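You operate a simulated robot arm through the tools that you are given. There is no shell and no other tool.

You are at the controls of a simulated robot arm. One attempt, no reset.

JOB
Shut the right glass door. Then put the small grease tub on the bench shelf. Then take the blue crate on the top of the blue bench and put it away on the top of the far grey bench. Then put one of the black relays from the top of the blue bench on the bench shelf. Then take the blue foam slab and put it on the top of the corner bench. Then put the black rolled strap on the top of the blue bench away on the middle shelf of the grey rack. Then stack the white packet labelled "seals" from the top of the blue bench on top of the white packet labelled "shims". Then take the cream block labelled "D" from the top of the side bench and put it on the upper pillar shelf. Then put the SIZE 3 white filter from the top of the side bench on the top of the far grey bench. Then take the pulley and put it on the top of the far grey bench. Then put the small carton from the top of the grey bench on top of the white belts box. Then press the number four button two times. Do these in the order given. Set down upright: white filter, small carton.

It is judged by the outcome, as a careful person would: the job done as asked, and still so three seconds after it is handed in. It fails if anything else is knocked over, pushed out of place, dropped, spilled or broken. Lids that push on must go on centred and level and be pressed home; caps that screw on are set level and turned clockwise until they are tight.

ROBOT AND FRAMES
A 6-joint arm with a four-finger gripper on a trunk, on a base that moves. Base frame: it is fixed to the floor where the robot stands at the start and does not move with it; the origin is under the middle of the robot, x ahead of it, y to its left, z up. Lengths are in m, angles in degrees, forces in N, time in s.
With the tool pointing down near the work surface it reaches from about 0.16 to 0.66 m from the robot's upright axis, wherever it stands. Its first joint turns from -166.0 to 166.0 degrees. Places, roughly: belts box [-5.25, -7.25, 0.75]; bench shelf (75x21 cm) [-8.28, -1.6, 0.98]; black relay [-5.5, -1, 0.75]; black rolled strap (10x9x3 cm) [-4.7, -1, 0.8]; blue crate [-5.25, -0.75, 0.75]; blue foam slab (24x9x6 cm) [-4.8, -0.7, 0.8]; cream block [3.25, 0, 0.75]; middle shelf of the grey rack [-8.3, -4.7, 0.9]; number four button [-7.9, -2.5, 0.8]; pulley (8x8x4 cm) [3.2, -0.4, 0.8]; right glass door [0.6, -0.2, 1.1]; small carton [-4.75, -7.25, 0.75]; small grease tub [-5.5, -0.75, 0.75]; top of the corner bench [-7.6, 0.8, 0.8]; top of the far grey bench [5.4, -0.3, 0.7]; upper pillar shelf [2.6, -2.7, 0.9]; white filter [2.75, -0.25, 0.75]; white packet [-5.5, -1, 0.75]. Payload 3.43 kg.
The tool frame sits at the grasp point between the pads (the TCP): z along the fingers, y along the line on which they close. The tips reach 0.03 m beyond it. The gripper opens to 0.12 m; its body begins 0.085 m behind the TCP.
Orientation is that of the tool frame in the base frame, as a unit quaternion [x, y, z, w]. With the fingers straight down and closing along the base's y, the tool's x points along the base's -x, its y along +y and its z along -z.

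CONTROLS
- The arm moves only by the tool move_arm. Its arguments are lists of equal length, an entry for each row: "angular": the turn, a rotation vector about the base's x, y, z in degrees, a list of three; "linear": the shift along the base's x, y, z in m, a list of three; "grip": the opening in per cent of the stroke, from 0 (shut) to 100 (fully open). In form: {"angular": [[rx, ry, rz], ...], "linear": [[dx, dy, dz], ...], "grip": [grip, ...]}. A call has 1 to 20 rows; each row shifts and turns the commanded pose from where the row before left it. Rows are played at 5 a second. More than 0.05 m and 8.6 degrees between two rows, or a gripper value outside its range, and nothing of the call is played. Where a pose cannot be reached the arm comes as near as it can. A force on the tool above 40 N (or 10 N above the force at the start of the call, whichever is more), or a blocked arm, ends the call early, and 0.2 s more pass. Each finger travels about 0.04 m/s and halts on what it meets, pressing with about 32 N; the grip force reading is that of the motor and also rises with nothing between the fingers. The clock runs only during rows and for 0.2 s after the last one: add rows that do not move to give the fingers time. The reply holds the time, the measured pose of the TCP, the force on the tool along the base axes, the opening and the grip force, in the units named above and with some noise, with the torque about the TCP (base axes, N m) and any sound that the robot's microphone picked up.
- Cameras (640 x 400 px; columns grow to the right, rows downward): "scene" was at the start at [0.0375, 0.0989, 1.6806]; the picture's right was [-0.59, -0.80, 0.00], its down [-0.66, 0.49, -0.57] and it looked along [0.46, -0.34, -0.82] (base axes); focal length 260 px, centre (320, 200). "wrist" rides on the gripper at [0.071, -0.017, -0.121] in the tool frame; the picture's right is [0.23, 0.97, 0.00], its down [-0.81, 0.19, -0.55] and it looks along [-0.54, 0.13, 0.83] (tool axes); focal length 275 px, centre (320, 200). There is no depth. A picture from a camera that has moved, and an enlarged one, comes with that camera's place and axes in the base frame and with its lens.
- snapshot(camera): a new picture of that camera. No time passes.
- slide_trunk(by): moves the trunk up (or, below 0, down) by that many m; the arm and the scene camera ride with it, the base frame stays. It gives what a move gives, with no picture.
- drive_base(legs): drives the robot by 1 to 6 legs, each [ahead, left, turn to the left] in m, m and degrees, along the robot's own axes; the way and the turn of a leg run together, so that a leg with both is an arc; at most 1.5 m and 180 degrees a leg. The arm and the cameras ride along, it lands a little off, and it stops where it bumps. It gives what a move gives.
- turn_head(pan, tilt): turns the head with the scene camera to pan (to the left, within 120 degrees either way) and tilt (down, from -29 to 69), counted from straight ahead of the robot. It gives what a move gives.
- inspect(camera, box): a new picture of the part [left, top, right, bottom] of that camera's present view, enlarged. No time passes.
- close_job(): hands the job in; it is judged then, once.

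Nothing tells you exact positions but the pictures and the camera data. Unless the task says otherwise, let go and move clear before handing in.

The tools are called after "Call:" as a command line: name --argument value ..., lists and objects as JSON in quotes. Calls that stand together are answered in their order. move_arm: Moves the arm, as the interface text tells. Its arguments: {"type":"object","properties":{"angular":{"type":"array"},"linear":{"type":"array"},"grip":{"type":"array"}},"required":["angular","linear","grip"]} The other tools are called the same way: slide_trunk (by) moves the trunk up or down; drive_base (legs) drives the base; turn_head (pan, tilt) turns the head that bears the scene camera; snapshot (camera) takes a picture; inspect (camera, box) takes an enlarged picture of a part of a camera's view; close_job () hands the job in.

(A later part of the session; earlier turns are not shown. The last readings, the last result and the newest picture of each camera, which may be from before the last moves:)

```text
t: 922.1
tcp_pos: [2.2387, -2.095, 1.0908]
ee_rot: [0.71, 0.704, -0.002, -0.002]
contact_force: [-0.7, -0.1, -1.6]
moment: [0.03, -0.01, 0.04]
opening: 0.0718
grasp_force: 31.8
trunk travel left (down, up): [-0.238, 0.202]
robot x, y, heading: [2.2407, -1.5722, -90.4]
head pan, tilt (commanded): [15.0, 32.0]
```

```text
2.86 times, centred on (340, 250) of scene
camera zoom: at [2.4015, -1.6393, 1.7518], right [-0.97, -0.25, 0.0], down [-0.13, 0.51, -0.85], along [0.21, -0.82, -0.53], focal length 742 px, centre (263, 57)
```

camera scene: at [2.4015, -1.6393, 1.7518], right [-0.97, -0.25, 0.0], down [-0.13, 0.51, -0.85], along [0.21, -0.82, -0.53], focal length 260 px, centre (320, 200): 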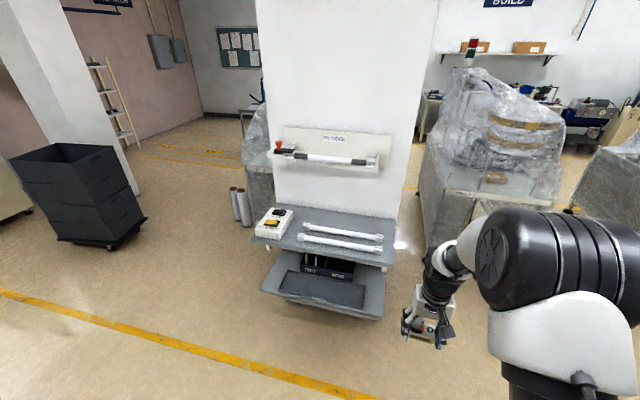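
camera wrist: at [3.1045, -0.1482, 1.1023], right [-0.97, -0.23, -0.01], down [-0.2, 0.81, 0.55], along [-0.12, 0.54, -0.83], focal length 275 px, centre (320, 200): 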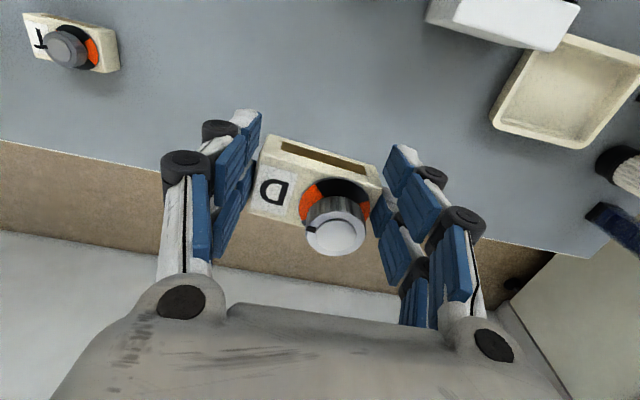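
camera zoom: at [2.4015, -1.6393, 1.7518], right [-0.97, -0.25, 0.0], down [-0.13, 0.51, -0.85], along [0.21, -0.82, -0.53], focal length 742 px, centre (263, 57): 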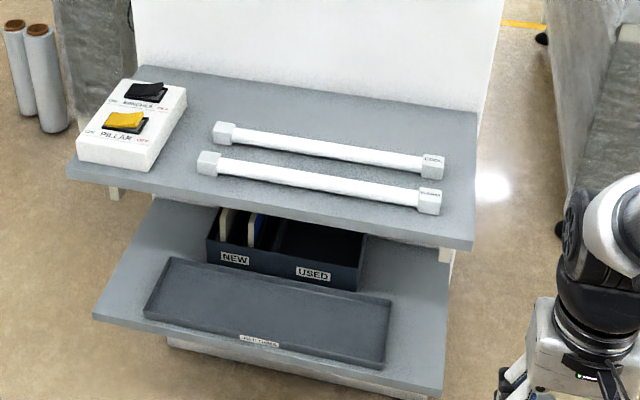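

The upper pillar shelf (x 2.29–2.98, y -2.86…-2.52) is free behind the two rods; a bar hangs above, so I'll go in with the tool tilted forward. I line up and tilt while still away from it.

Call:
drive_base --legs '[[0, 0.36, 0.4]]'

Call:
move_arm --angular '[[-8, 0, 0], [-8, 0, 0], [-8, 0, 0], [-8, 0, 0], [0, 0, 0]]' --linear '[[0, 0, 0], [0, 0, 0], [0, 0, 0], [0, 0, 0], [0, 0, 0]]' --grip '[40, 40, 40, 40, 40]'

Call:
drive_base --legs '[[0.4, 0, 0]]'

Call:
turn_head --pan 5 --tilt 40

Call:
snapshot --camera "scene"

Call:
snapshot --camera "wrist"

```text
t: 924.4
tcp_pos: [2.6005, -2.0982, 1.0913]
ee_rot: [0.708, 0.706, -0.003, -0.002]
contact_force: [0.3, -0.3, -1.4]
moment: [0.04, 0.03, -0.01]
opening: 0.0719
grasp_force: 32.5
trunk travel left (down, up): [-0.238, 0.202]
robot x, y, heading: [2.595, -1.574, -90.3]
head pan, tilt (commanded): [15.0, 32.0]
```

```text
t: 925.6
tcp_pos: [2.6052, -2.098, 1.0903]
ee_rot: [0.682, 0.677, -0.198, 0.193]
contact_force: [0.6, -0.7, -1.4]
moment: [0.06, 0.04, -0.01]
opening: 0.0716
grasp_force: 31.8
out of reach, approached as far as the arm can: row 3
trunk travel left (down, up): [-0.238, 0.202]
robot x, y, heading: [2.5982, -1.5764, -90.4]
head pan, tilt (commanded): [15.0, 32.0]
```

```text
t: 928.1
tcp_pos: [2.6052, -2.4968, 1.089]
ee_rot: [0.68, 0.68, -0.195, 0.194]
contact_force: [-0.8, -0.2, -1.5]
moment: [0.06, 0.0, 0.02]
opening: 0.0715
grasp_force: 32.3
trunk travel left (down, up): [-0.238, 0.202]
robot x, y, heading: [2.5952, -1.9734, -90.5]
head pan, tilt (commanded): [15.0, 32.0]
```

```text
t: 928.8
tcp_pos: [2.6047, -2.496, 1.0908]
ee_rot: [0.68, 0.679, -0.196, 0.195]
contact_force: [0.0, 0.3, -2.1]
moment: [0.06, -0.01, -0.01]
opening: 0.0718
grasp_force: 31.7
trunk travel left (down, up): [-0.238, 0.202]
robot x, y, heading: [2.598, -1.9708, -90.2]
head pan, tilt (commanded): [5.0, 40.0]
```

```text
taken
camera scene: at [2.7439, -2.0367, 1.7396], right [-1.0, -0.09, 0.0], down [-0.05, 0.64, -0.77], along [0.07, -0.76, -0.64], focal length 260 px, centre (320, 200)
```

scene: 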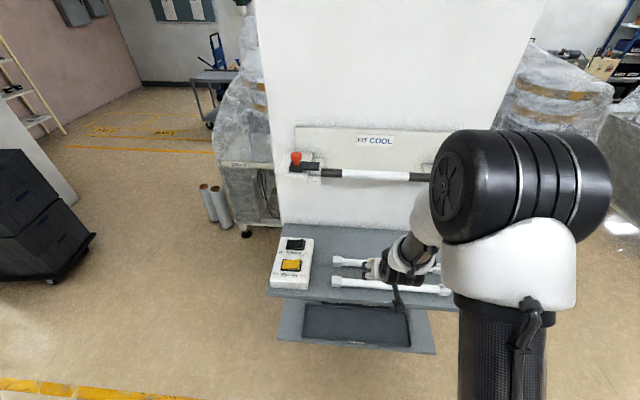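

```text
taken
camera wrist: at [2.5883, -2.3722, 1.1555], right [0.97, 0.19, -0.13], down [0.19, -0.4, 0.9], along [0.12, -0.9, -0.42], focal length 275 px, centre (320, 200)
```

wrist: 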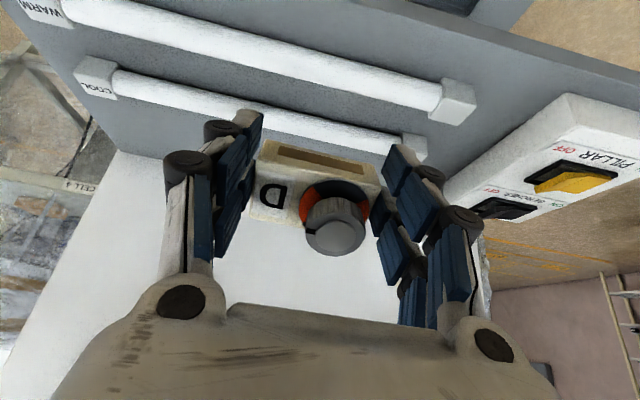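

Call:
drive_base --legs '[[0.16, 0, 0]]'

Call:
move_arm --angular '[[0, 0, 0], [0, 0, 0], [0, 0, 0], [0, 0, 0], [0, 0, 0], [0, 0, 0]]' --linear '[[0, -0.02, -0.03], [0, -0.025, -0.03], [0, -0.03, -0.02], [0, -0.03, -0.01], [0, 0, 0], [0, 0, 0]]' --grip '[40, 40, 40, 40, 40, 40]'

Call:
snapshot --camera "wrist"

Call:
snapshot --camera "scene"

```text
t: 930.3
tcp_pos: [2.6042, -2.6549, 1.0898]
ee_rot: [0.68, 0.68, -0.196, 0.194]
contact_force: [1.2, -0.7, -2.4]
moment: [0.1, 0.02, 0.01]
opening: 0.0717
grasp_force: 32.3
trunk travel left (down, up): [-0.238, 0.202]
robot x, y, heading: [2.5995, -2.1344, -89.8]
head pan, tilt (commanded): [5.0, 40.0]
```

```text
t: 931.7
tcp_pos: [2.6048, -2.7618, 1.0016]
ee_rot: [0.68, 0.679, -0.196, 0.194]
contact_force: [-0.1, 0.3, -2.1]
moment: [0.05, 0.0, 0.01]
opening: 0.0716
grasp_force: 31.8
trunk travel left (down, up): [-0.238, 0.202]
robot x, y, heading: [2.5945, -2.133, -90.3]
head pan, tilt (commanded): [5.0, 40.0]
```

```text
taken
camera wrist: at [2.5883, -2.6375, 1.0662], right [0.97, 0.19, -0.13], down [0.19, -0.4, 0.9], along [0.12, -0.9, -0.42], focal length 275 px, centre (320, 200)
```

wrist: 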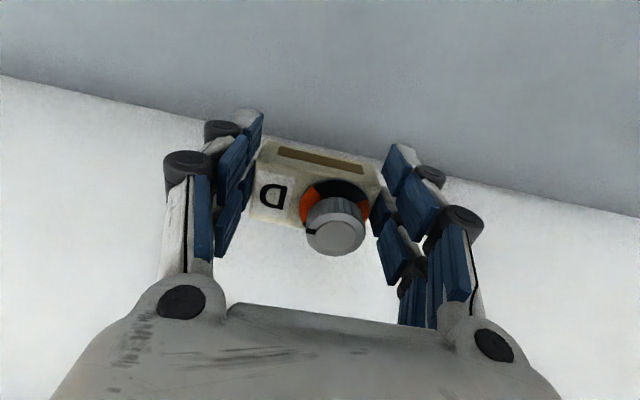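

```text
taken
camera scene: at [2.7435, -2.1965, 1.7395], right [-1.0, -0.09, 0.0], down [-0.05, 0.64, -0.77], along [0.07, -0.76, -0.64], focal length 260 px, centre (320, 200)
```

scene: 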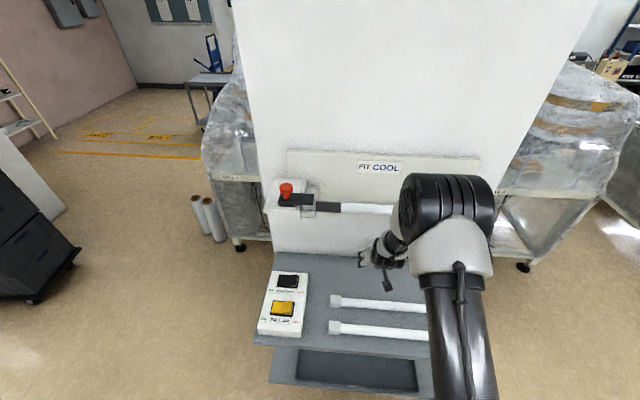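

I'm over the strip behind the rods. I lower until D touches.

Call:
move_arm --angular '[[0, 0, 0], [0, 0, 0], [0, 0, 0], [0, 0, 0], [0, 0, 0], [0, 0, 0], [0, 0, 0], [0, 0, 0]]' --linear '[[0, 0, -0.02], [0, 0, -0.015], [0, 0, -0.01], [0, 0, -0.006], [0, 0, -0.004], [0, 0, -0.004], [0, 0, -0.003], [0, 0, 0]]' --grip '[40, 40, 40, 40, 40, 40, 40, 40]'

```text
t: 932.8
tcp_pos: [2.6044, -2.7655, 0.9552]
ee_rot: [0.678, 0.677, -0.203, 0.2]
contact_force: [2.0, 6.0, 16.0]
moment: [0.07, -0.32, 0.18]
opening: 0.0715
grasp_force: 32.0
trunk travel left (down, up): [-0.238, 0.202]
robot x, y, heading: [2.596, -2.1331, -89.9]
head pan, tilt (commanded): [5.0, 40.0]
stopped in row 5: the force on the tool passed its limit at 49 N (the readings are from after the stop); the commanded pose is now the measured one
```

D's near edge rests on the shelf. I ease off, level it a few degrees, then let go gently.

Call:
move_arm --angular '[[0, 0, 0], [3, 0, 0], [3, 0, 0], [0, 0, 0]]' --linear '[[0, 0, 0.003], [0, 0, 0], [0, 0, 0], [0, 0, 0]]' --grip '[40, 40, 40, 40]'

Call:
snapshot --camera "wrist"

```text
t: 933.8
tcp_pos: [2.6037, -2.7649, 0.9574]
ee_rot: [0.688, 0.687, -0.167, 0.164]
contact_force: [-1.5, -5.1, 11.7]
moment: [-0.35, -0.23, -0.12]
opening: 0.0711
grasp_force: 31.7
trunk travel left (down, up): [-0.238, 0.202]
robot x, y, heading: [2.591, -2.1331, -90.2]
head pan, tilt (commanded): [5.0, 40.0]
```

```text
taken
camera wrist: at [2.5878, -2.6482, 1.0329], right [0.97, 0.2, -0.11], down [0.19, -0.47, 0.86], along [0.12, -0.86, -0.5], focal length 275 px, centre (320, 200)
```

wrist: 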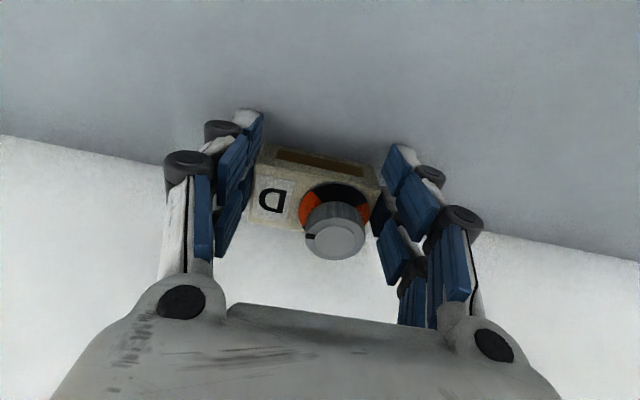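

Call:
move_arm --angular '[[0, 0, 0], [0, 0, 0], [0, 0, 0], [0, 0, 0], [0, 0, 0]]' --linear '[[0, 0, 0.001], [0, 0, 0], [0, 0, 0], [0, 0, 0], [0, 0, 0]]' --grip '[60, 68, 76, 84, 84]'

Call:
snapshot --camera "wrist"

```text
t: 935.0
tcp_pos: [2.6049, -2.7643, 0.9563]
ee_rot: [0.688, 0.688, -0.165, 0.163]
contact_force: [-0.7, 0.2, 0.6]
moment: [0.02, 0.03, 0.01]
opening: 0.1008
grasp_force: 0.1
trunk travel left (down, up): [-0.238, 0.202]
robot x, y, heading: [2.5937, -2.1322, -90.0]
head pan, tilt (commanded): [5.0, 40.0]
```

```text
taken
camera wrist: at [2.5883, -2.6475, 1.0326], right [0.97, 0.2, -0.11], down [0.19, -0.48, 0.86], along [0.12, -0.86, -0.5], focal length 275 px, centre (320, 200)
```

wrist: 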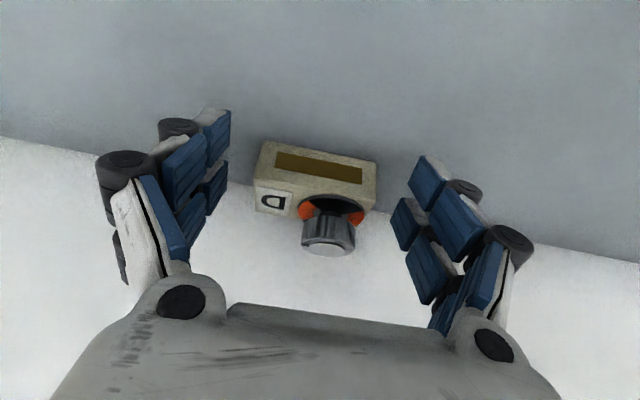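

D sits flat on the upper pillar shelf. I withdraw up and back over the rods.

Call:
move_arm --angular '[[0, 0, 0], [0, 0, 0], [0, 0, 0], [0, 0, 0], [0, 0, 0], [0, 0, 0]]' --linear '[[0, 0.01, 0.02], [0, 0.02, 0.035], [0, 0.03, 0.03], [0, 0.04, 0.02], [0, 0.045, 0.01], [0, 0.045, 0]]' --grip '[84, 84, 84, 84, 84, 84]'

Call:
drive_base --legs '[[-0.45, 0, 0]]'

Call:
snapshot --camera "scene"

Call:
inspect --camera "scene" --box '[250, 180, 450, 320]'

```text
t: 936.4
tcp_pos: [2.6042, -2.5737, 1.0714]
ee_rot: [0.689, 0.687, -0.166, 0.163]
contact_force: [0.2, 0.9, 0.4]
moment: [-0.05, 0.01, -0.03]
opening: 0.1009
grasp_force: 0.2
trunk travel left (down, up): [-0.238, 0.202]
robot x, y, heading: [2.5991, -2.1318, -90.1]
head pan, tilt (commanded): [5.0, 40.0]
```

```text
t: 939.1
tcp_pos: [2.6058, -2.1245, 1.0719]
ee_rot: [0.688, 0.687, -0.165, 0.163]
contact_force: [-0.8, -0.2, -0.2]
moment: [-0.01, 0.01, -0.02]
opening: 0.101
grasp_force: 0.0
trunk travel left (down, up): [-0.238, 0.202]
robot x, y, heading: [2.5973, -1.6824, -90.0]
head pan, tilt (commanded): [5.0, 40.0]
```

```text
taken
camera scene: at [2.7443, -1.7456, 1.7396], right [-1.0, -0.09, 0.0], down [-0.06, 0.64, -0.77], along [0.07, -0.76, -0.64], focal length 260 px, centre (320, 200)
```

scene: 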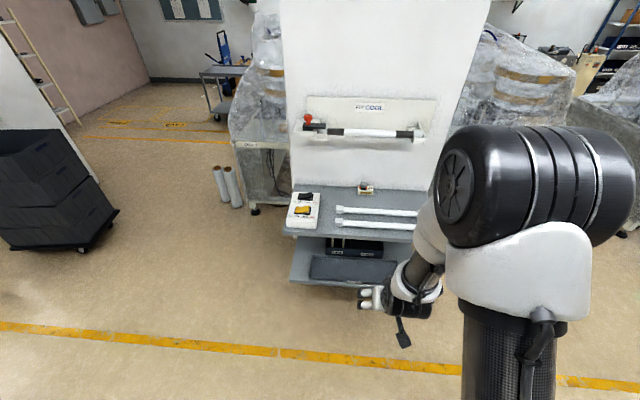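

```text
2.86 times, centred on (350, 250) of scene
camera zoom: at [2.7443, -1.7456, 1.7396], right [-1.0, -0.09, 0.0], down [-0.06, 0.64, -0.77], along [0.07, -0.76, -0.64], focal length 742 px, centre (234, 57)
```

zoom: 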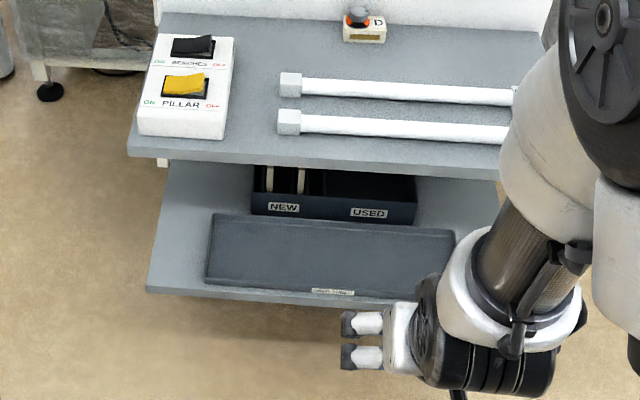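

D stands on the upper pillar shelf. Now the SIZE 3 filter: I bring the tool upright and return to the side bench.

Call:
move_arm --angular '[[6.8, 0, 0], [6.8, 0, 0], [6.8, 0, 0], [6.8, 0, 0], [0, 0, 0]]' --linear '[[0, 0, 0.025], [0, 0, 0.025], [0, 0, 0.025], [0, 0, 0.02], [0, 0, 0]]' --grip '[84, 84, 84, 84, 84]'

Call:
drive_base --legs '[[0, 0, 90], [0.47, 0, 0], [0, 0, 90], [0.75, 0, 0]]'

Call:
snapshot --camera "wrist"

Call:
snapshot --camera "scene"

```text
t: 940.3
tcp_pos: [2.6054, -2.1244, 1.1665]
ee_rot: [0.707, 0.707, 0.002, -0.004]
contact_force: [0.7, 0.0, 0.1]
moment: [0.01, -0.02, -0.06]
opening: 0.1009
grasp_force: 0.1
trunk travel left (down, up): [-0.238, 0.202]
robot x, y, heading: [2.5982, -1.6821, -89.8]
head pan, tilt (commanded): [5.0, 40.0]
```

```text
t: 954.4
tcp_pos: [3.0884, -0.5017, 1.1662]
ee_rot: [-0.698, 0.716, -0.004, -0.002]
contact_force: [0.3, 1.4, -0.6]
moment: [-0.02, -0.01, 0.0]
opening: 0.1007
grasp_force: 0.1
trunk travel left (down, up): [-0.238, 0.202]
robot x, y, heading: [3.0856, -0.9442, 88.8]
head pan, tilt (commanded): [5.0, 40.0]
```

```text
taken
camera wrist: at [3.1024, -0.5737, 1.2878], right [-0.98, -0.2, 0.0], down [-0.17, 0.82, 0.55], along [-0.11, 0.53, -0.84], focal length 275 px, centre (320, 200)
```

wrist: 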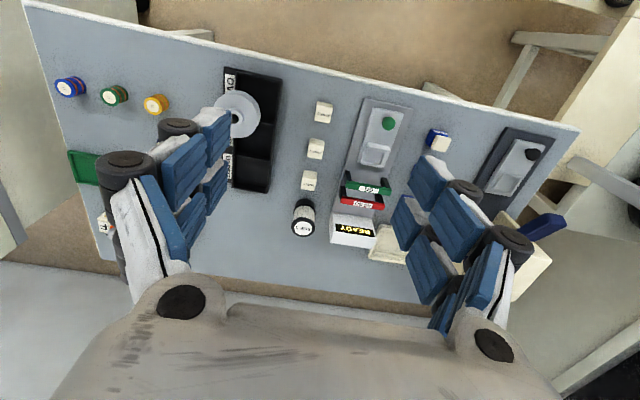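

```text
taken
camera scene: at [2.9382, -0.8735, 1.7395], right [1.0, 0.06, 0.0], down [0.04, -0.64, -0.77], along [-0.05, 0.76, -0.64], focal length 260 px, centre (320, 200)
```

scene: 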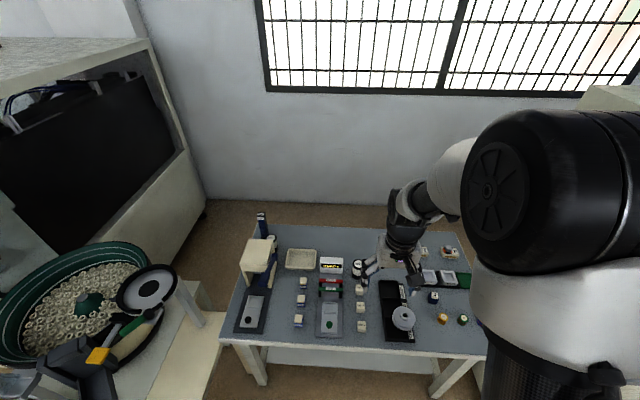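

The filter has the READY box 3.5 cm to its west and a cube 3.5 cm to its south, so I'll close the fingers north–south and grip only its upper part, above the cubes. I turn the tool 90° and move in.

Call:
move_arm --angular '[[0, 0, 8.2], [0, 0, 8.2], [0, 0, 8.2], [0, 0, 8.2], [0, 0, 8.2], [0, 0, 8.2], [0, 0, 8.2], [0, 0, 8.2], [0, 0, 8.2], [0, 0, 8.2], [0, 0, 8.2], [0, 0, 0]]' --linear '[[0, 0, 0], [0, 0, 0], [0, 0, 0], [0, 0, 0], [0, 0, 0], [0, 0, 0], [0, 0, 0], [0, 0, 0], [0, 0, 0], [0, 0, 0], [0, 0, 0], [0, 0, 0]]' --grip '[84, 84, 84, 84, 84, 84, 84, 84, 84, 84, 84, 84]'

Call:
drive_base --legs '[[0.13, 0, 1.2]]'

Call:
snapshot --camera "wrist"

```text
t: 957.0
tcp_pos: [3.0883, -0.5023, 1.1649]
ee_rot: [1.0, -0.01, 0.004, -0.001]
contact_force: [0.5, 0.2, -0.1]
moment: [0.03, 0.01, 0.0]
opening: 0.1012
grasp_force: 0.0
trunk travel left (down, up): [-0.238, 0.202]
robot x, y, heading: [3.0825, -0.9401, 88.4]
head pan, tilt (commanded): [5.0, 40.0]
```

```text
t: 958.3
tcp_pos: [3.0793, -0.3724, 1.1652]
ee_rot: [1.0, -0.002, 0.003, -0.001]
contact_force: [0.0, 0.3, -0.4]
moment: [-0.05, -0.01, 0.0]
opening: 0.1008
grasp_force: 0.1
trunk travel left (down, up): [-0.238, 0.202]
robot x, y, heading: [3.0837, -0.8176, 89.9]
head pan, tilt (commanded): [5.0, 40.0]
```

```text
taken
camera wrist: at [3.1508, -0.3567, 1.2874], right [0.23, -0.97, 0.0], down [-0.82, -0.19, 0.55], along [-0.53, -0.12, -0.84], focal length 275 px, centre (320, 200)
```

wrist: 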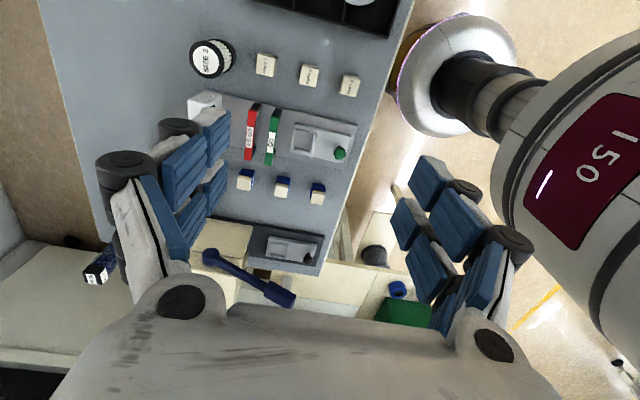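

Call:
move_arm --angular '[[0, 0, 0], [0, 0, 0], [0, 0, 0], [0, 0, 0], [0, 0, 0], [0, 0, 0]]' --linear '[[-0.003, 0.03, -0.02], [-0.003, 0.035, -0.03], [-0.003, 0.035, -0.03], [0, 0.035, -0.03], [0, 0.02, -0.04], [0, 0, -0.02]]' --grip '[84, 84, 84, 84, 84, 84]'

Call:
snapshot --camera "wrist"

Call:
inspect --camera "scene" --box '[280, 200, 440, 340]'

```text
t: 959.7
tcp_pos: [3.0714, -0.2187, 0.9969]
ee_rot: [1.0, -0.001, 0.004, -0.002]
contact_force: [-0.1, 0.3, 0.4]
moment: [-0.02, -0.03, -0.03]
opening: 0.1006
grasp_force: 0.1
trunk travel left (down, up): [-0.238, 0.202]
robot x, y, heading: [3.0831, -0.8163, 89.8]
head pan, tilt (commanded): [5.0, 40.0]
```

```text
taken
camera wrist: at [3.1421, -0.2025, 1.1183], right [0.23, -0.97, 0.0], down [-0.82, -0.19, 0.55], along [-0.53, -0.12, -0.84], focal length 275 px, centre (320, 200)
```

wrist: 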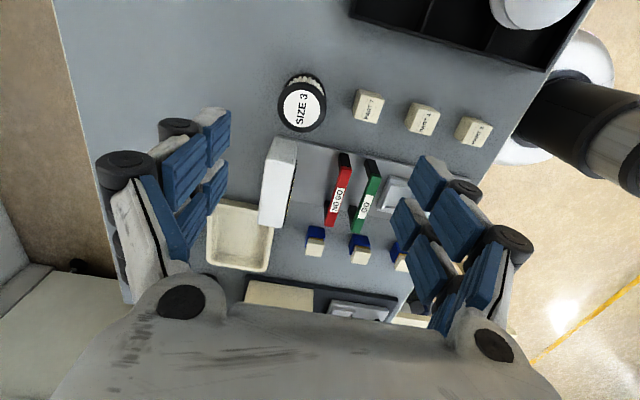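

```text
2.86 times, centred on (360, 270) of scene
camera zoom: at [2.9389, -0.7485, 1.7396], right [1.0, 0.08, 0.0], down [0.05, -0.64, -0.77], along [-0.06, 0.76, -0.64], focal length 742 px, centre (206, 0)
```

zoom: 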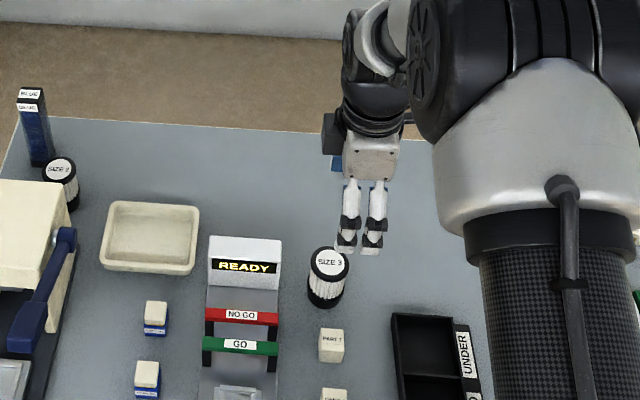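

Call:
move_arm --angular '[[0, 0, 0], [0, 0, 0], [0, 0, 0]]' --linear '[[-0.003, 0.015, -0.02], [0, 0, -0.03], [0, 0, -0.02]]' --grip '[84, 84, 84]'

Call:
snapshot --camera "wrist"

```text
t: 960.5
tcp_pos: [3.0682, -0.2014, 0.9263]
ee_rot: [1.0, 0.0, 0.004, -0.001]
contact_force: [0.3, 0.2, 0.6]
moment: [-0.05, -0.03, -0.02]
opening: 0.1004
grasp_force: 0.1
trunk travel left (down, up): [-0.238, 0.202]
robot x, y, heading: [3.0893, -0.8182, 89.6]
head pan, tilt (commanded): [5.0, 40.0]
```

```text
taken
camera wrist: at [3.1385, -0.1867, 1.0474], right [0.23, -0.97, 0.0], down [-0.82, -0.19, 0.55], along [-0.53, -0.12, -0.84], focal length 275 px, centre (320, 200)
```

wrist: 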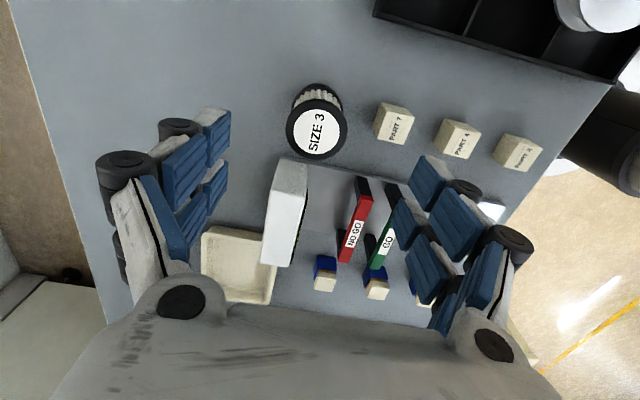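

Centred. I lower to grip only the filter's upper half, above the cube tops.

Call:
move_arm --angular '[[0, 0, 0], [0, 0, 0], [0, 0, 0], [0, 0, 0], [0, 0, 0], [0, 0, 0], [0, 0, 0], [0, 0, 0], [0, 0, 0]]' --linear '[[0.001, 0.0, -0.03], [0, 0, -0.03], [0, 0, -0.024], [0, 0, 0], [0, 0, 0], [0, 0, 0], [0, 0, 0], [0, 0, 0], [0, 0, 0]]' --grip '[80, 78, 78, 65, 50, 35, 25, 25, 25]'

Call:
snapshot --camera "wrist"

Call:
inspect --camera "scene" --box '[280, 200, 440, 340]'

```text
t: 962.5
tcp_pos: [3.0686, -0.202, 0.8424]
ee_rot: [1.0, -0.001, 0.003, -0.001]
contact_force: [0.8, 0.1, 1.5]
moment: [0.0, 0.02, 0.05]
opening: 0.0495
grasp_force: 32.1
trunk travel left (down, up): [-0.238, 0.202]
robot x, y, heading: [3.0858, -0.813, 89.5]
head pan, tilt (commanded): [5.0, 40.0]
```

```text
taken
camera wrist: at [3.1394, -0.1875, 0.9643], right [0.23, -0.97, 0.0], down [-0.82, -0.19, 0.55], along [-0.53, -0.12, -0.84], focal length 275 px, centre (320, 200)
```

wrist: 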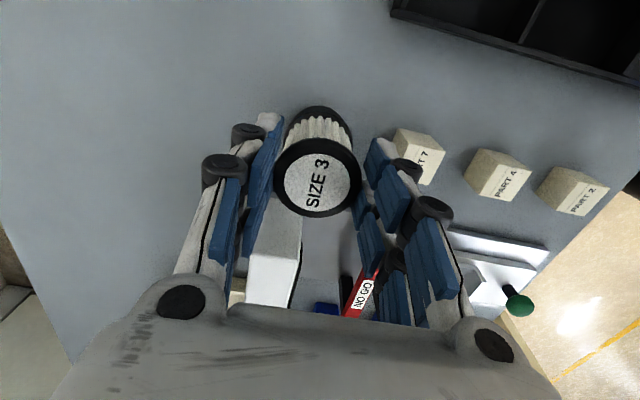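

```text
2.86 times, centred on (360, 270) of scene
camera zoom: at [2.9389, -0.7485, 1.7396], right [1.0, 0.08, 0.0], down [0.05, -0.64, -0.77], along [-0.06, 0.76, -0.64], focal length 742 px, centre (206, 0)
```

zoom: 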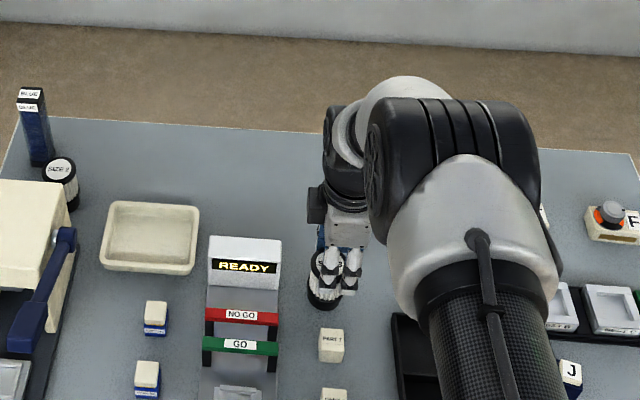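

The filter is gripped. I lift it straight up.

Call:
move_arm --angular '[[0, 0, 0], [0, 0, 0], [0, 0, 0], [0, 0, 0], [0, 0, 0], [0, 0, 0], [0, 0, 0]]' --linear '[[0, 0, 0.015], [0, 0, 0.03], [0, 0, 0.04], [0, 0, 0.045], [0, 0, 0.045], [0, -0.02, 0.04], [0, -0.03, 0.03]]' --grip '[25, 25, 25, 25, 25, 25, 25]'

Call:
snapshot --camera "wrist"

Call:
inspect --camera "scene" --box '[240, 200, 480, 340]'

```text
t: 964.1
tcp_pos: [3.0682, -0.2556, 1.0895]
ee_rot: [1.0, 0.0, 0.003, -0.002]
contact_force: [0.0, -1.0, -0.5]
moment: [0.04, 0.0, 0.0]
opening: 0.0497
grasp_force: 32.3
trunk travel left (down, up): [-0.238, 0.202]
robot x, y, heading: [3.0869, -0.8176, 89.7]
head pan, tilt (commanded): [5.0, 40.0]
```

```text
taken
camera wrist: at [3.1392, -0.2395, 1.2113], right [0.23, -0.97, 0.0], down [-0.82, -0.19, 0.55], along [-0.53, -0.12, -0.84], focal length 275 px, centre (320, 200)
```

wrist: 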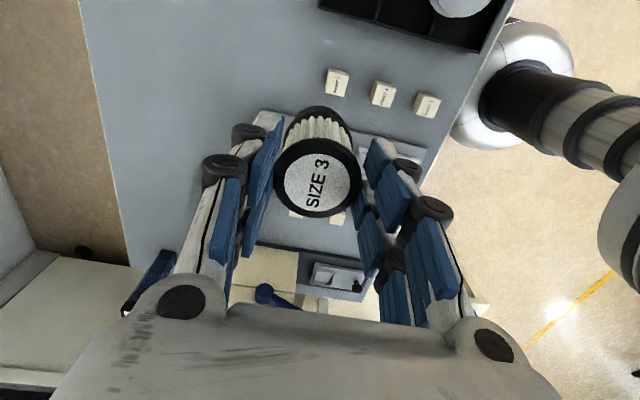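

```text
2.67 times, centred on (360, 270) of scene
camera zoom: at [2.939, -0.7499, 1.7397], right [1.0, 0.08, 0.0], down [0.05, -0.64, -0.77], along [-0.06, 0.76, -0.64], focal length 693 px, centre (213, 13)
```

zoom: 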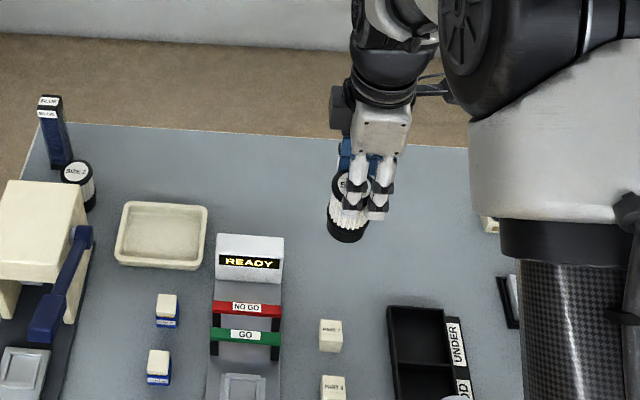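

The filter hangs upright. I carry it to the far grey bench; the back-left area behind the small bins is free and within reach.

Call:
drive_base --legs '[[-0.85, 0, 0], [0, 0, -90], [1.0, 0, 0], [0.6, 0, 0], [0, 0, 90], [0.4, 0, 0]]'

Call:
turn_head --pan 5 --tilt 40

Call:
snapshot --camera "scene"

```text
t: 986.2
tcp_pos: [4.6841, -0.7304, 1.0879]
ee_rot: [1.0, -0.006, 0.003, -0.002]
contact_force: [-0.3, 0.5, -1.2]
moment: [-0.02, 0.0, -0.01]
opening: 0.0496
grasp_force: 31.8
trunk travel left (down, up): [-0.238, 0.202]
robot x, y, heading: [4.6962, -1.2911, 89.1]
head pan, tilt (commanded): [5.0, 40.0]
```

```text
t: 986.8
tcp_pos: [4.6846, -0.7302, 1.0883]
ee_rot: [1.0, -0.005, 0.003, -0.002]
contact_force: [0.4, -0.1, -1.1]
moment: [0.01, 0.01, -0.01]
opening: 0.0497
grasp_force: 32.3
trunk travel left (down, up): [-0.238, 0.202]
robot x, y, heading: [4.6902, -1.2967, 89.0]
head pan, tilt (commanded): [5.0, 40.0]
```

```text
taken
camera scene: at [4.5497, -1.2243, 1.7395], right [1.0, 0.07, 0.0], down [0.05, -0.64, -0.77], along [-0.06, 0.76, -0.64], focal length 260 px, centre (320, 200)
```

scene: 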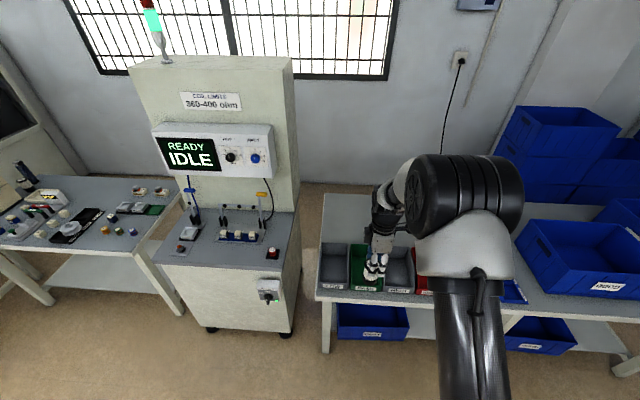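

Call:
drive_base --legs '[[0.34, 0, 1]]'

Call:
move_arm --angular '[[0, 0, 0], [0, 0, 0], [0, 0, 0], [0, 0, 0]]' --linear '[[-0.02, 0.02, -0.02], [-0.02, 0.02, -0.03], [-0.015, 0.02, -0.03], [0, 0, 0]]' --grip '[25, 25, 25, 25]'

Call:
snapshot --camera "scene"

Call:
snapshot --camera "wrist"

```text
t: 989.0
tcp_pos: [4.675, -0.3891, 1.0889]
ee_rot: [1.0, 0.005, 0.003, -0.002]
contact_force: [-0.7, -0.6, -1.7]
moment: [0.0, 0.01, 0.03]
opening: 0.0498
grasp_force: 31.7
trunk travel left (down, up): [-0.238, 0.202]
robot x, y, heading: [4.6985, -0.9536, 89.9]
head pan, tilt (commanded): [5.0, 40.0]
```

```text
t: 990.0
tcp_pos: [4.6206, -0.3297, 1.008]
ee_rot: [1.0, 0.003, 0.004, -0.002]
contact_force: [0.1, 0.0, -0.4]
moment: [0.02, 0.02, -0.03]
opening: 0.0497
grasp_force: 32.4
trunk travel left (down, up): [-0.238, 0.202]
robot x, y, heading: [4.6969, -0.9535, 90.3]
head pan, tilt (commanded): [5.0, 40.0]
```

```text
taken
camera scene: at [4.551, -0.8869, 1.7397], right [1.0, 0.09, 0.0], down [0.06, -0.64, -0.77], along [-0.07, 0.76, -0.64], focal length 260 px, centre (320, 200)
```

scene: 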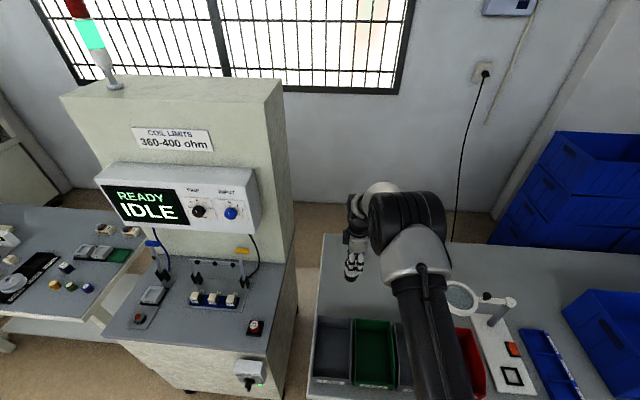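

```text
taken
camera wrist: at [4.691, -0.3139, 1.13], right [0.24, -0.97, 0.0], down [-0.81, -0.2, 0.55], along [-0.53, -0.13, -0.84], focal length 275 px, centre (320, 200)
```

wrist: 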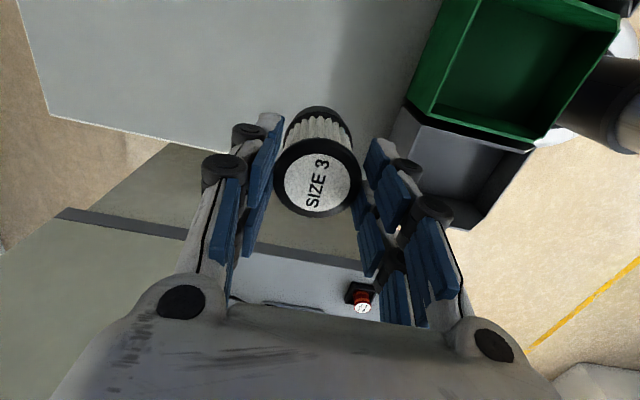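

The filter is over free bench, clear of the bins. I lower it.

Call:
move_arm --angular '[[0, 0, 0], [0, 0, 0], [0, 0, 0], [0, 0, 0], [0, 0, 0], [0, 0, 0], [0, 0, 0]]' --linear '[[0, 0, -0.04], [0, 0, -0.04], [0, 0, -0.04], [0, 0, -0.025], [0, 0, -0.01], [0, 0, -0.006], [0, 0, 0]]' --grip '[25, 25, 25, 25, 25, 25, 25]'

```text
t: 991.6
tcp_pos: [4.6206, -0.3298, 0.8481]
ee_rot: [1.0, 0.005, 0.003, -0.002]
contact_force: [0.1, 0.4, -0.5]
moment: [-0.05, -0.03, 0.02]
opening: 0.0497
grasp_force: 32.2
trunk travel left (down, up): [-0.238, 0.202]
robot x, y, heading: [4.6985, -0.9533, 90.5]
head pan, tilt (commanded): [5.0, 40.0]
```

Call:
move_arm --angular '[[0, 0, 0], [0, 0, 0], [0, 0, 0], [0, 0, 0], [0, 0, 0], [0, 0, 0]]' --linear '[[0, 0, -0.005], [0, 0, -0.004], [0, 0, -0.003], [0, 0, -0.003], [0, 0, -0.003], [0, 0, 0]]' --grip '[25, 25, 25, 25, 25, 25]'

```text
t: 993.0
tcp_pos: [4.6209, -0.3296, 0.8327]
ee_rot: [1.0, 0.003, 0.003, -0.005]
contact_force: [-1.8, 1.2, 33.3]
moment: [-0.05, 0.37, -0.04]
opening: 0.0496
grasp_force: 32.0
trunk travel left (down, up): [-0.238, 0.202]
robot x, y, heading: [4.6963, -0.9513, 90.2]
head pan, tilt (commanded): [5.0, 40.0]
```

It stands on the bench. I ease off and open slowly.

Call:
move_arm --angular '[[0, 0, 0], [0, 0, 0], [0, 0, 0], [0, 0, 0], [0, 0, 0], [0, 0, 0]]' --linear '[[0, 0, 0.002], [0, 0, 0.001], [0, 0, 0], [0, 0, 0], [0, 0, 0], [0, 0, 0]]' --grip '[25, 40, 50, 60, 70, 70]'

Call:
snapshot --camera "wrist"

Call:
move_arm --angular '[[0, 0, 0], [0, 0, 0], [0, 0, 0], [0, 0, 0], [0, 0, 0], [0, 0, 0]]' --linear '[[0, 0, 0.02], [0, 0, 0.04], [0, 0, 0.045], [0, 0, 0.045], [0.01, -0.01, 0.04], [0.02, -0.03, 0.03]]' --grip '[70, 70, 70, 70, 70, 70]'

Call:
snapshot --camera "wrist"

Call:
inspect --camera "scene" --box '[280, 200, 480, 340]'

```text
t: 994.4
tcp_pos: [4.6202, -0.3296, 0.8313]
ee_rot: [1.0, 0.005, 0.003, -0.001]
contact_force: [-0.4, 0.0, -0.6]
moment: [0.0, -0.03, 0.01]
opening: 0.0837
grasp_force: 0.1
trunk travel left (down, up): [-0.238, 0.202]
robot x, y, heading: [4.6969, -0.9488, 90.0]
head pan, tilt (commanded): [5.0, 40.0]
```

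```text
taken
camera wrist: at [4.6912, -0.3141, 0.9541], right [0.24, -0.97, 0.0], down [-0.81, -0.2, 0.55], along [-0.53, -0.13, -0.84], focal length 275 px, centre (320, 200)
```

wrist: 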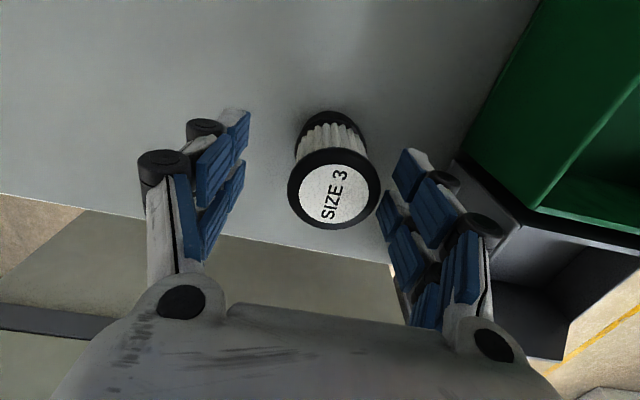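

```text
t: 995.8
tcp_pos: [4.6511, -0.3705, 1.0545]
ee_rot: [1.0, 0.004, 0.004, -0.002]
contact_force: [-0.3, -1.4, 0.6]
moment: [0.06, 0.01, -0.02]
opening: 0.0842
grasp_force: 0.0
trunk travel left (down, up): [-0.238, 0.202]
robot x, y, heading: [4.7001, -0.9519, 90.3]
head pan, tilt (commanded): [5.0, 40.0]
```

```text
taken
camera wrist: at [4.7222, -0.3554, 1.1755], right [0.24, -0.97, 0.0], down [-0.81, -0.2, 0.55], along [-0.53, -0.13, -0.84], focal length 275 px, centre (320, 200)
```

wrist: 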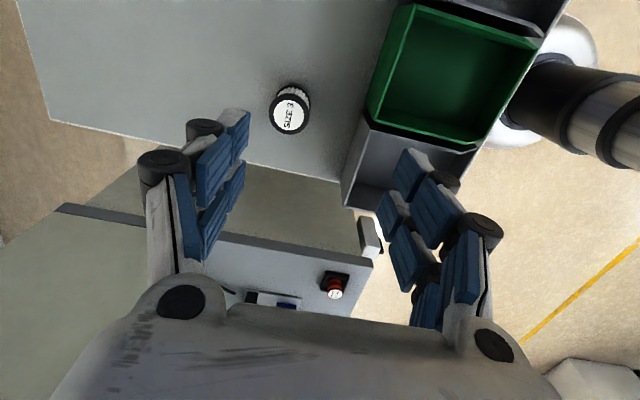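

```text
2.86 times, centred on (380, 270) of scene
camera zoom: at [4.5514, -0.8879, 1.7398], right [1.0, 0.09, 0.0], down [0.06, -0.64, -0.77], along [-0.07, 0.76, -0.64], focal length 742 px, centre (149, 0)
```

zoom: 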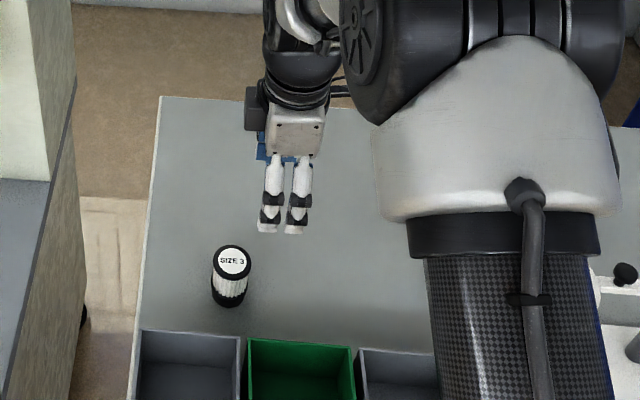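

The filter stands upright on the far bench. Next the pulley: back to the side bench.

Call:
drive_base --legs '[[-0.75, 0, 0], [0, 0, 90], [1.0, 0, 0], [0.47, 0, 0], [0, 0, -90], [0.65, 0, 0]]'

Call:
snapshot --camera "wrist"

Call:
turn_head --pan 5 --tilt 45

Call:
snapshot --camera "scene"

```text
t: 1017.9
tcp_pos: [3.1658, -0.478, 1.053]
ee_rot: [1.0, 0.01, 0.003, -0.002]
contact_force: [0.5, 0.6, -0.2]
moment: [0.02, 0.02, -0.03]
opening: 0.0839
grasp_force: 0.0
trunk travel left (down, up): [-0.238, 0.202]
robot x, y, heading: [3.2182, -1.0561, 91.0]
head pan, tilt (commanded): [5.0, 40.0]
```

```text
taken
camera wrist: at [3.2356, -0.4608, 1.1744], right [0.25, -0.97, 0.0], down [-0.81, -0.21, 0.55], along [-0.53, -0.14, -0.84], focal length 275 px, centre (320, 200)
```

wrist: 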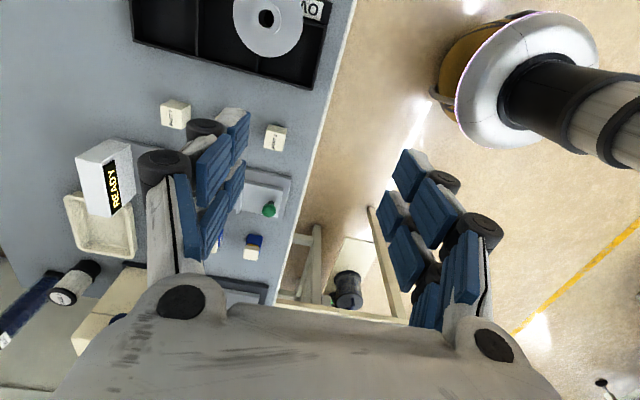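

```text
t: 1018.6
tcp_pos: [3.1652, -0.4781, 1.0527]
ee_rot: [1.0, 0.01, 0.004, -0.001]
contact_force: [-1.0, -0.4, 0.3]
moment: [0.02, 0.01, 0.02]
opening: 0.0841
grasp_force: 0.0
trunk travel left (down, up): [-0.238, 0.202]
robot x, y, heading: [3.2231, -1.0595, 91.1]
head pan, tilt (commanded): [5.0, 45.0]
```

```text
taken
camera scene: at [3.0723, -0.9996, 1.7323], right [0.99, 0.1, 0.0], down [0.07, -0.7, -0.71], along [-0.07, 0.7, -0.71], focal length 260 px, centre (320, 200)
```

scene: 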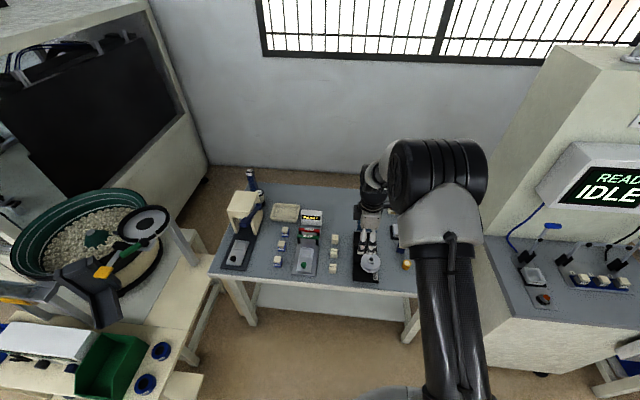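

Call:
drive_base --legs '[[0.1, 0, -1]]'

Call:
move_arm --angular '[[0, 0, 0], [0, 0, 0], [0, 0, 0]]' --linear '[[0.02, -0.01, -0.02], [0.02, -0.01, -0.03], [0.01, -0.008, -0.03]]' --grip '[100, 100, 100]'

Call:
snapshot --camera "wrist"

```text
t: 1019.7
tcp_pos: [3.1748, -0.3774, 1.0525]
ee_rot: [1.0, 0.002, 0.003, -0.001]
contact_force: [0.0, 1.0, -1.6]
moment: [-0.03, -0.01, -0.01]
opening: 0.084
grasp_force: 0.1
trunk travel left (down, up): [-0.238, 0.202]
robot x, y, heading: [3.2181, -0.9574, 90.1]
head pan, tilt (commanded): [5.0, 45.0]
```

```text
t: 1020.5
tcp_pos: [3.2255, -0.4046, 0.974]
ee_rot: [1.0, 0.001, 0.002, -0.002]
contact_force: [0.0, 0.5, 1.0]
moment: [-0.01, 0.03, -0.01]
opening: 0.1201
grasp_force: 0.0
trunk travel left (down, up): [-0.238, 0.202]
robot x, y, heading: [3.2205, -0.9601, 89.8]
head pan, tilt (commanded): [5.0, 45.0]
```

```text
taken
camera wrist: at [3.2953, -0.3895, 1.0954], right [0.23, -0.97, 0.0], down [-0.81, -0.2, 0.55], along [-0.53, -0.13, -0.84], focal length 275 px, centre (320, 200)
```

wrist: 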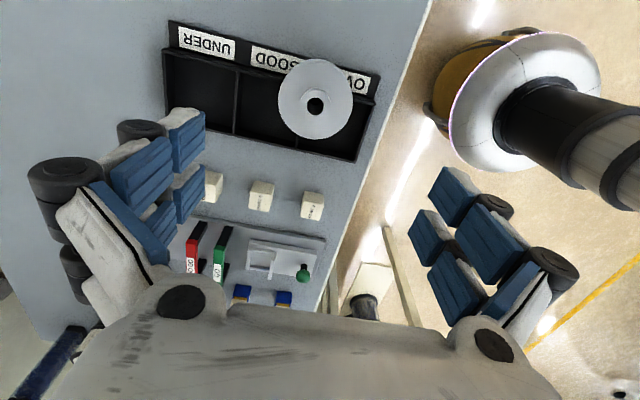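

Call:
inspect --camera "scene" --box '[320, 190, 440, 290]'

Call:
inspect --camera "wrist" --box '[220, 40, 420, 165]'

```text
4.00 times, centred on (380, 240) of scene
camera zoom: at [3.0729, -0.8966, 1.7323], right [1.0, 0.09, 0.0], down [0.06, -0.7, -0.71], along [-0.06, 0.7, -0.71], focal length 1039 px, centre (80, 40)
```

zoom: 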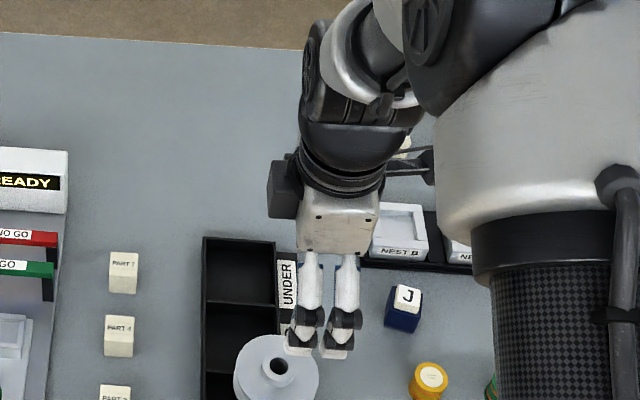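

```text
3.20 times, centred on (320, 102) of wrist
camera zoom: at [3.2953, -0.3895, 1.0954], right [0.23, -0.97, 0.0], down [-0.81, -0.2, 0.55], along [-0.53, -0.13, -0.84], focal length 881 px, centre (320, 512)
```

zoom: 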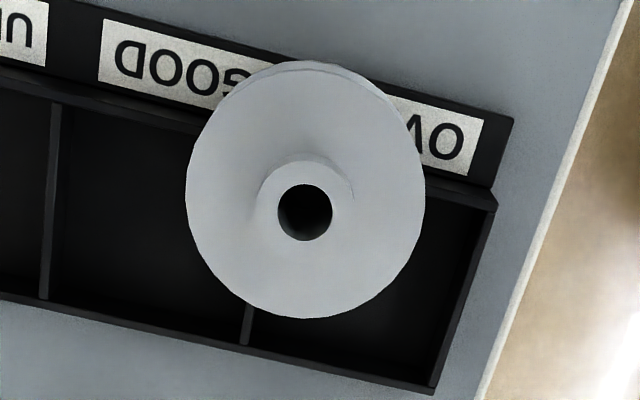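

The pulley lies across the tray walls with its hub upward. I'll grip it by the hub so the fingers stay clear of the tray.

Call:
move_arm --angular '[[0, 0, 0], [0, 0, 0], [0, 0, 0], [0, 0, 0], [0, 0, 0], [0, 0, 0], [0, 0, 0]]' --linear '[[0.003, 0.0045, -0.02], [0, 0, -0.03], [0, 0, -0.03], [0, 0, -0.025], [0, 0, -0.015], [0, 0, -0.006], [0, 0, 0]]' --grip '[80, 60, 52, 52, 52, 52, 52]'

Call:
snapshot --camera "wrist"

```text
t: 1022.1
tcp_pos: [3.228, -0.4019, 0.846]
ee_rot: [1.0, 0.002, 0.003, -0.002]
contact_force: [-0.4, 0.0, 0.3]
moment: [0.02, 0.01, -0.03]
opening: 0.0625
grasp_force: 0.1
trunk travel left (down, up): [-0.238, 0.202]
robot x, y, heading: [3.2193, -0.9587, 90.1]
head pan, tilt (commanded): [5.0, 45.0]
```

```text
taken
camera wrist: at [3.2984, -0.3851, 0.9684], right [0.23, -0.97, 0.0], down [-0.81, -0.2, 0.55], along [-0.53, -0.13, -0.84], focal length 275 px, centre (320, 200)
```

wrist: 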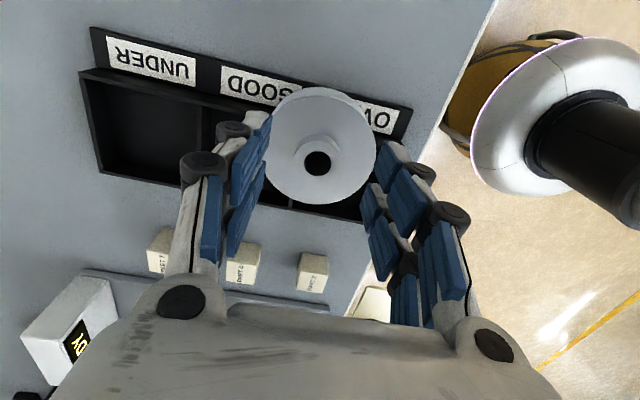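

Call:
move_arm --angular '[[0, 0, 0], [0, 0, 0], [0, 0, 0], [0, 0, 0], [0, 0, 0], [0, 0, 0], [0, 0, 0]]' --linear '[[0, 0.001, -0.003], [0, 0, 0], [0, 0, 0], [0, 0, 0], [0, 0, 0], [0, 0, 0], [0, 0, 0]]' --grip '[45, 38, 30, 20, 10, 10, 10]'

Call:
snapshot --camera "wrist"

```text
t: 1023.7
tcp_pos: [3.2276, -0.3996, 0.8438]
ee_rot: [1.0, 0.002, 0.004, -0.002]
contact_force: [-0.4, -0.3, 0.0]
moment: [0.0, 0.01, -0.02]
opening: 0.012
grasp_force: 0.0
trunk travel left (down, up): [-0.238, 0.202]
robot x, y, heading: [3.2203, -0.9643, 89.8]
head pan, tilt (commanded): [5.0, 45.0]
```

```text
taken
camera wrist: at [3.2987, -0.3843, 0.9657], right [0.23, -0.97, 0.0], down [-0.81, -0.2, 0.55], along [-0.53, -0.13, -0.84], focal length 275 px, centre (320, 200)
```

wrist: 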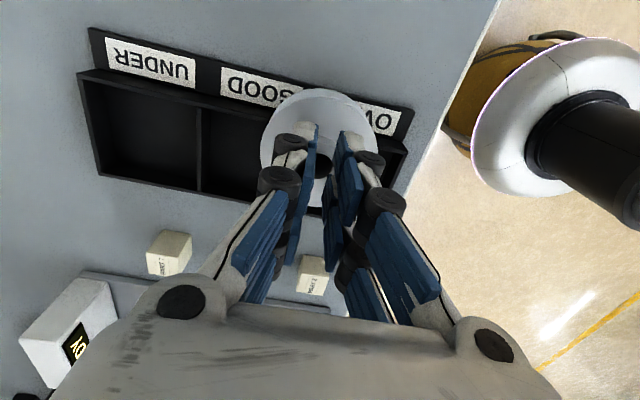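

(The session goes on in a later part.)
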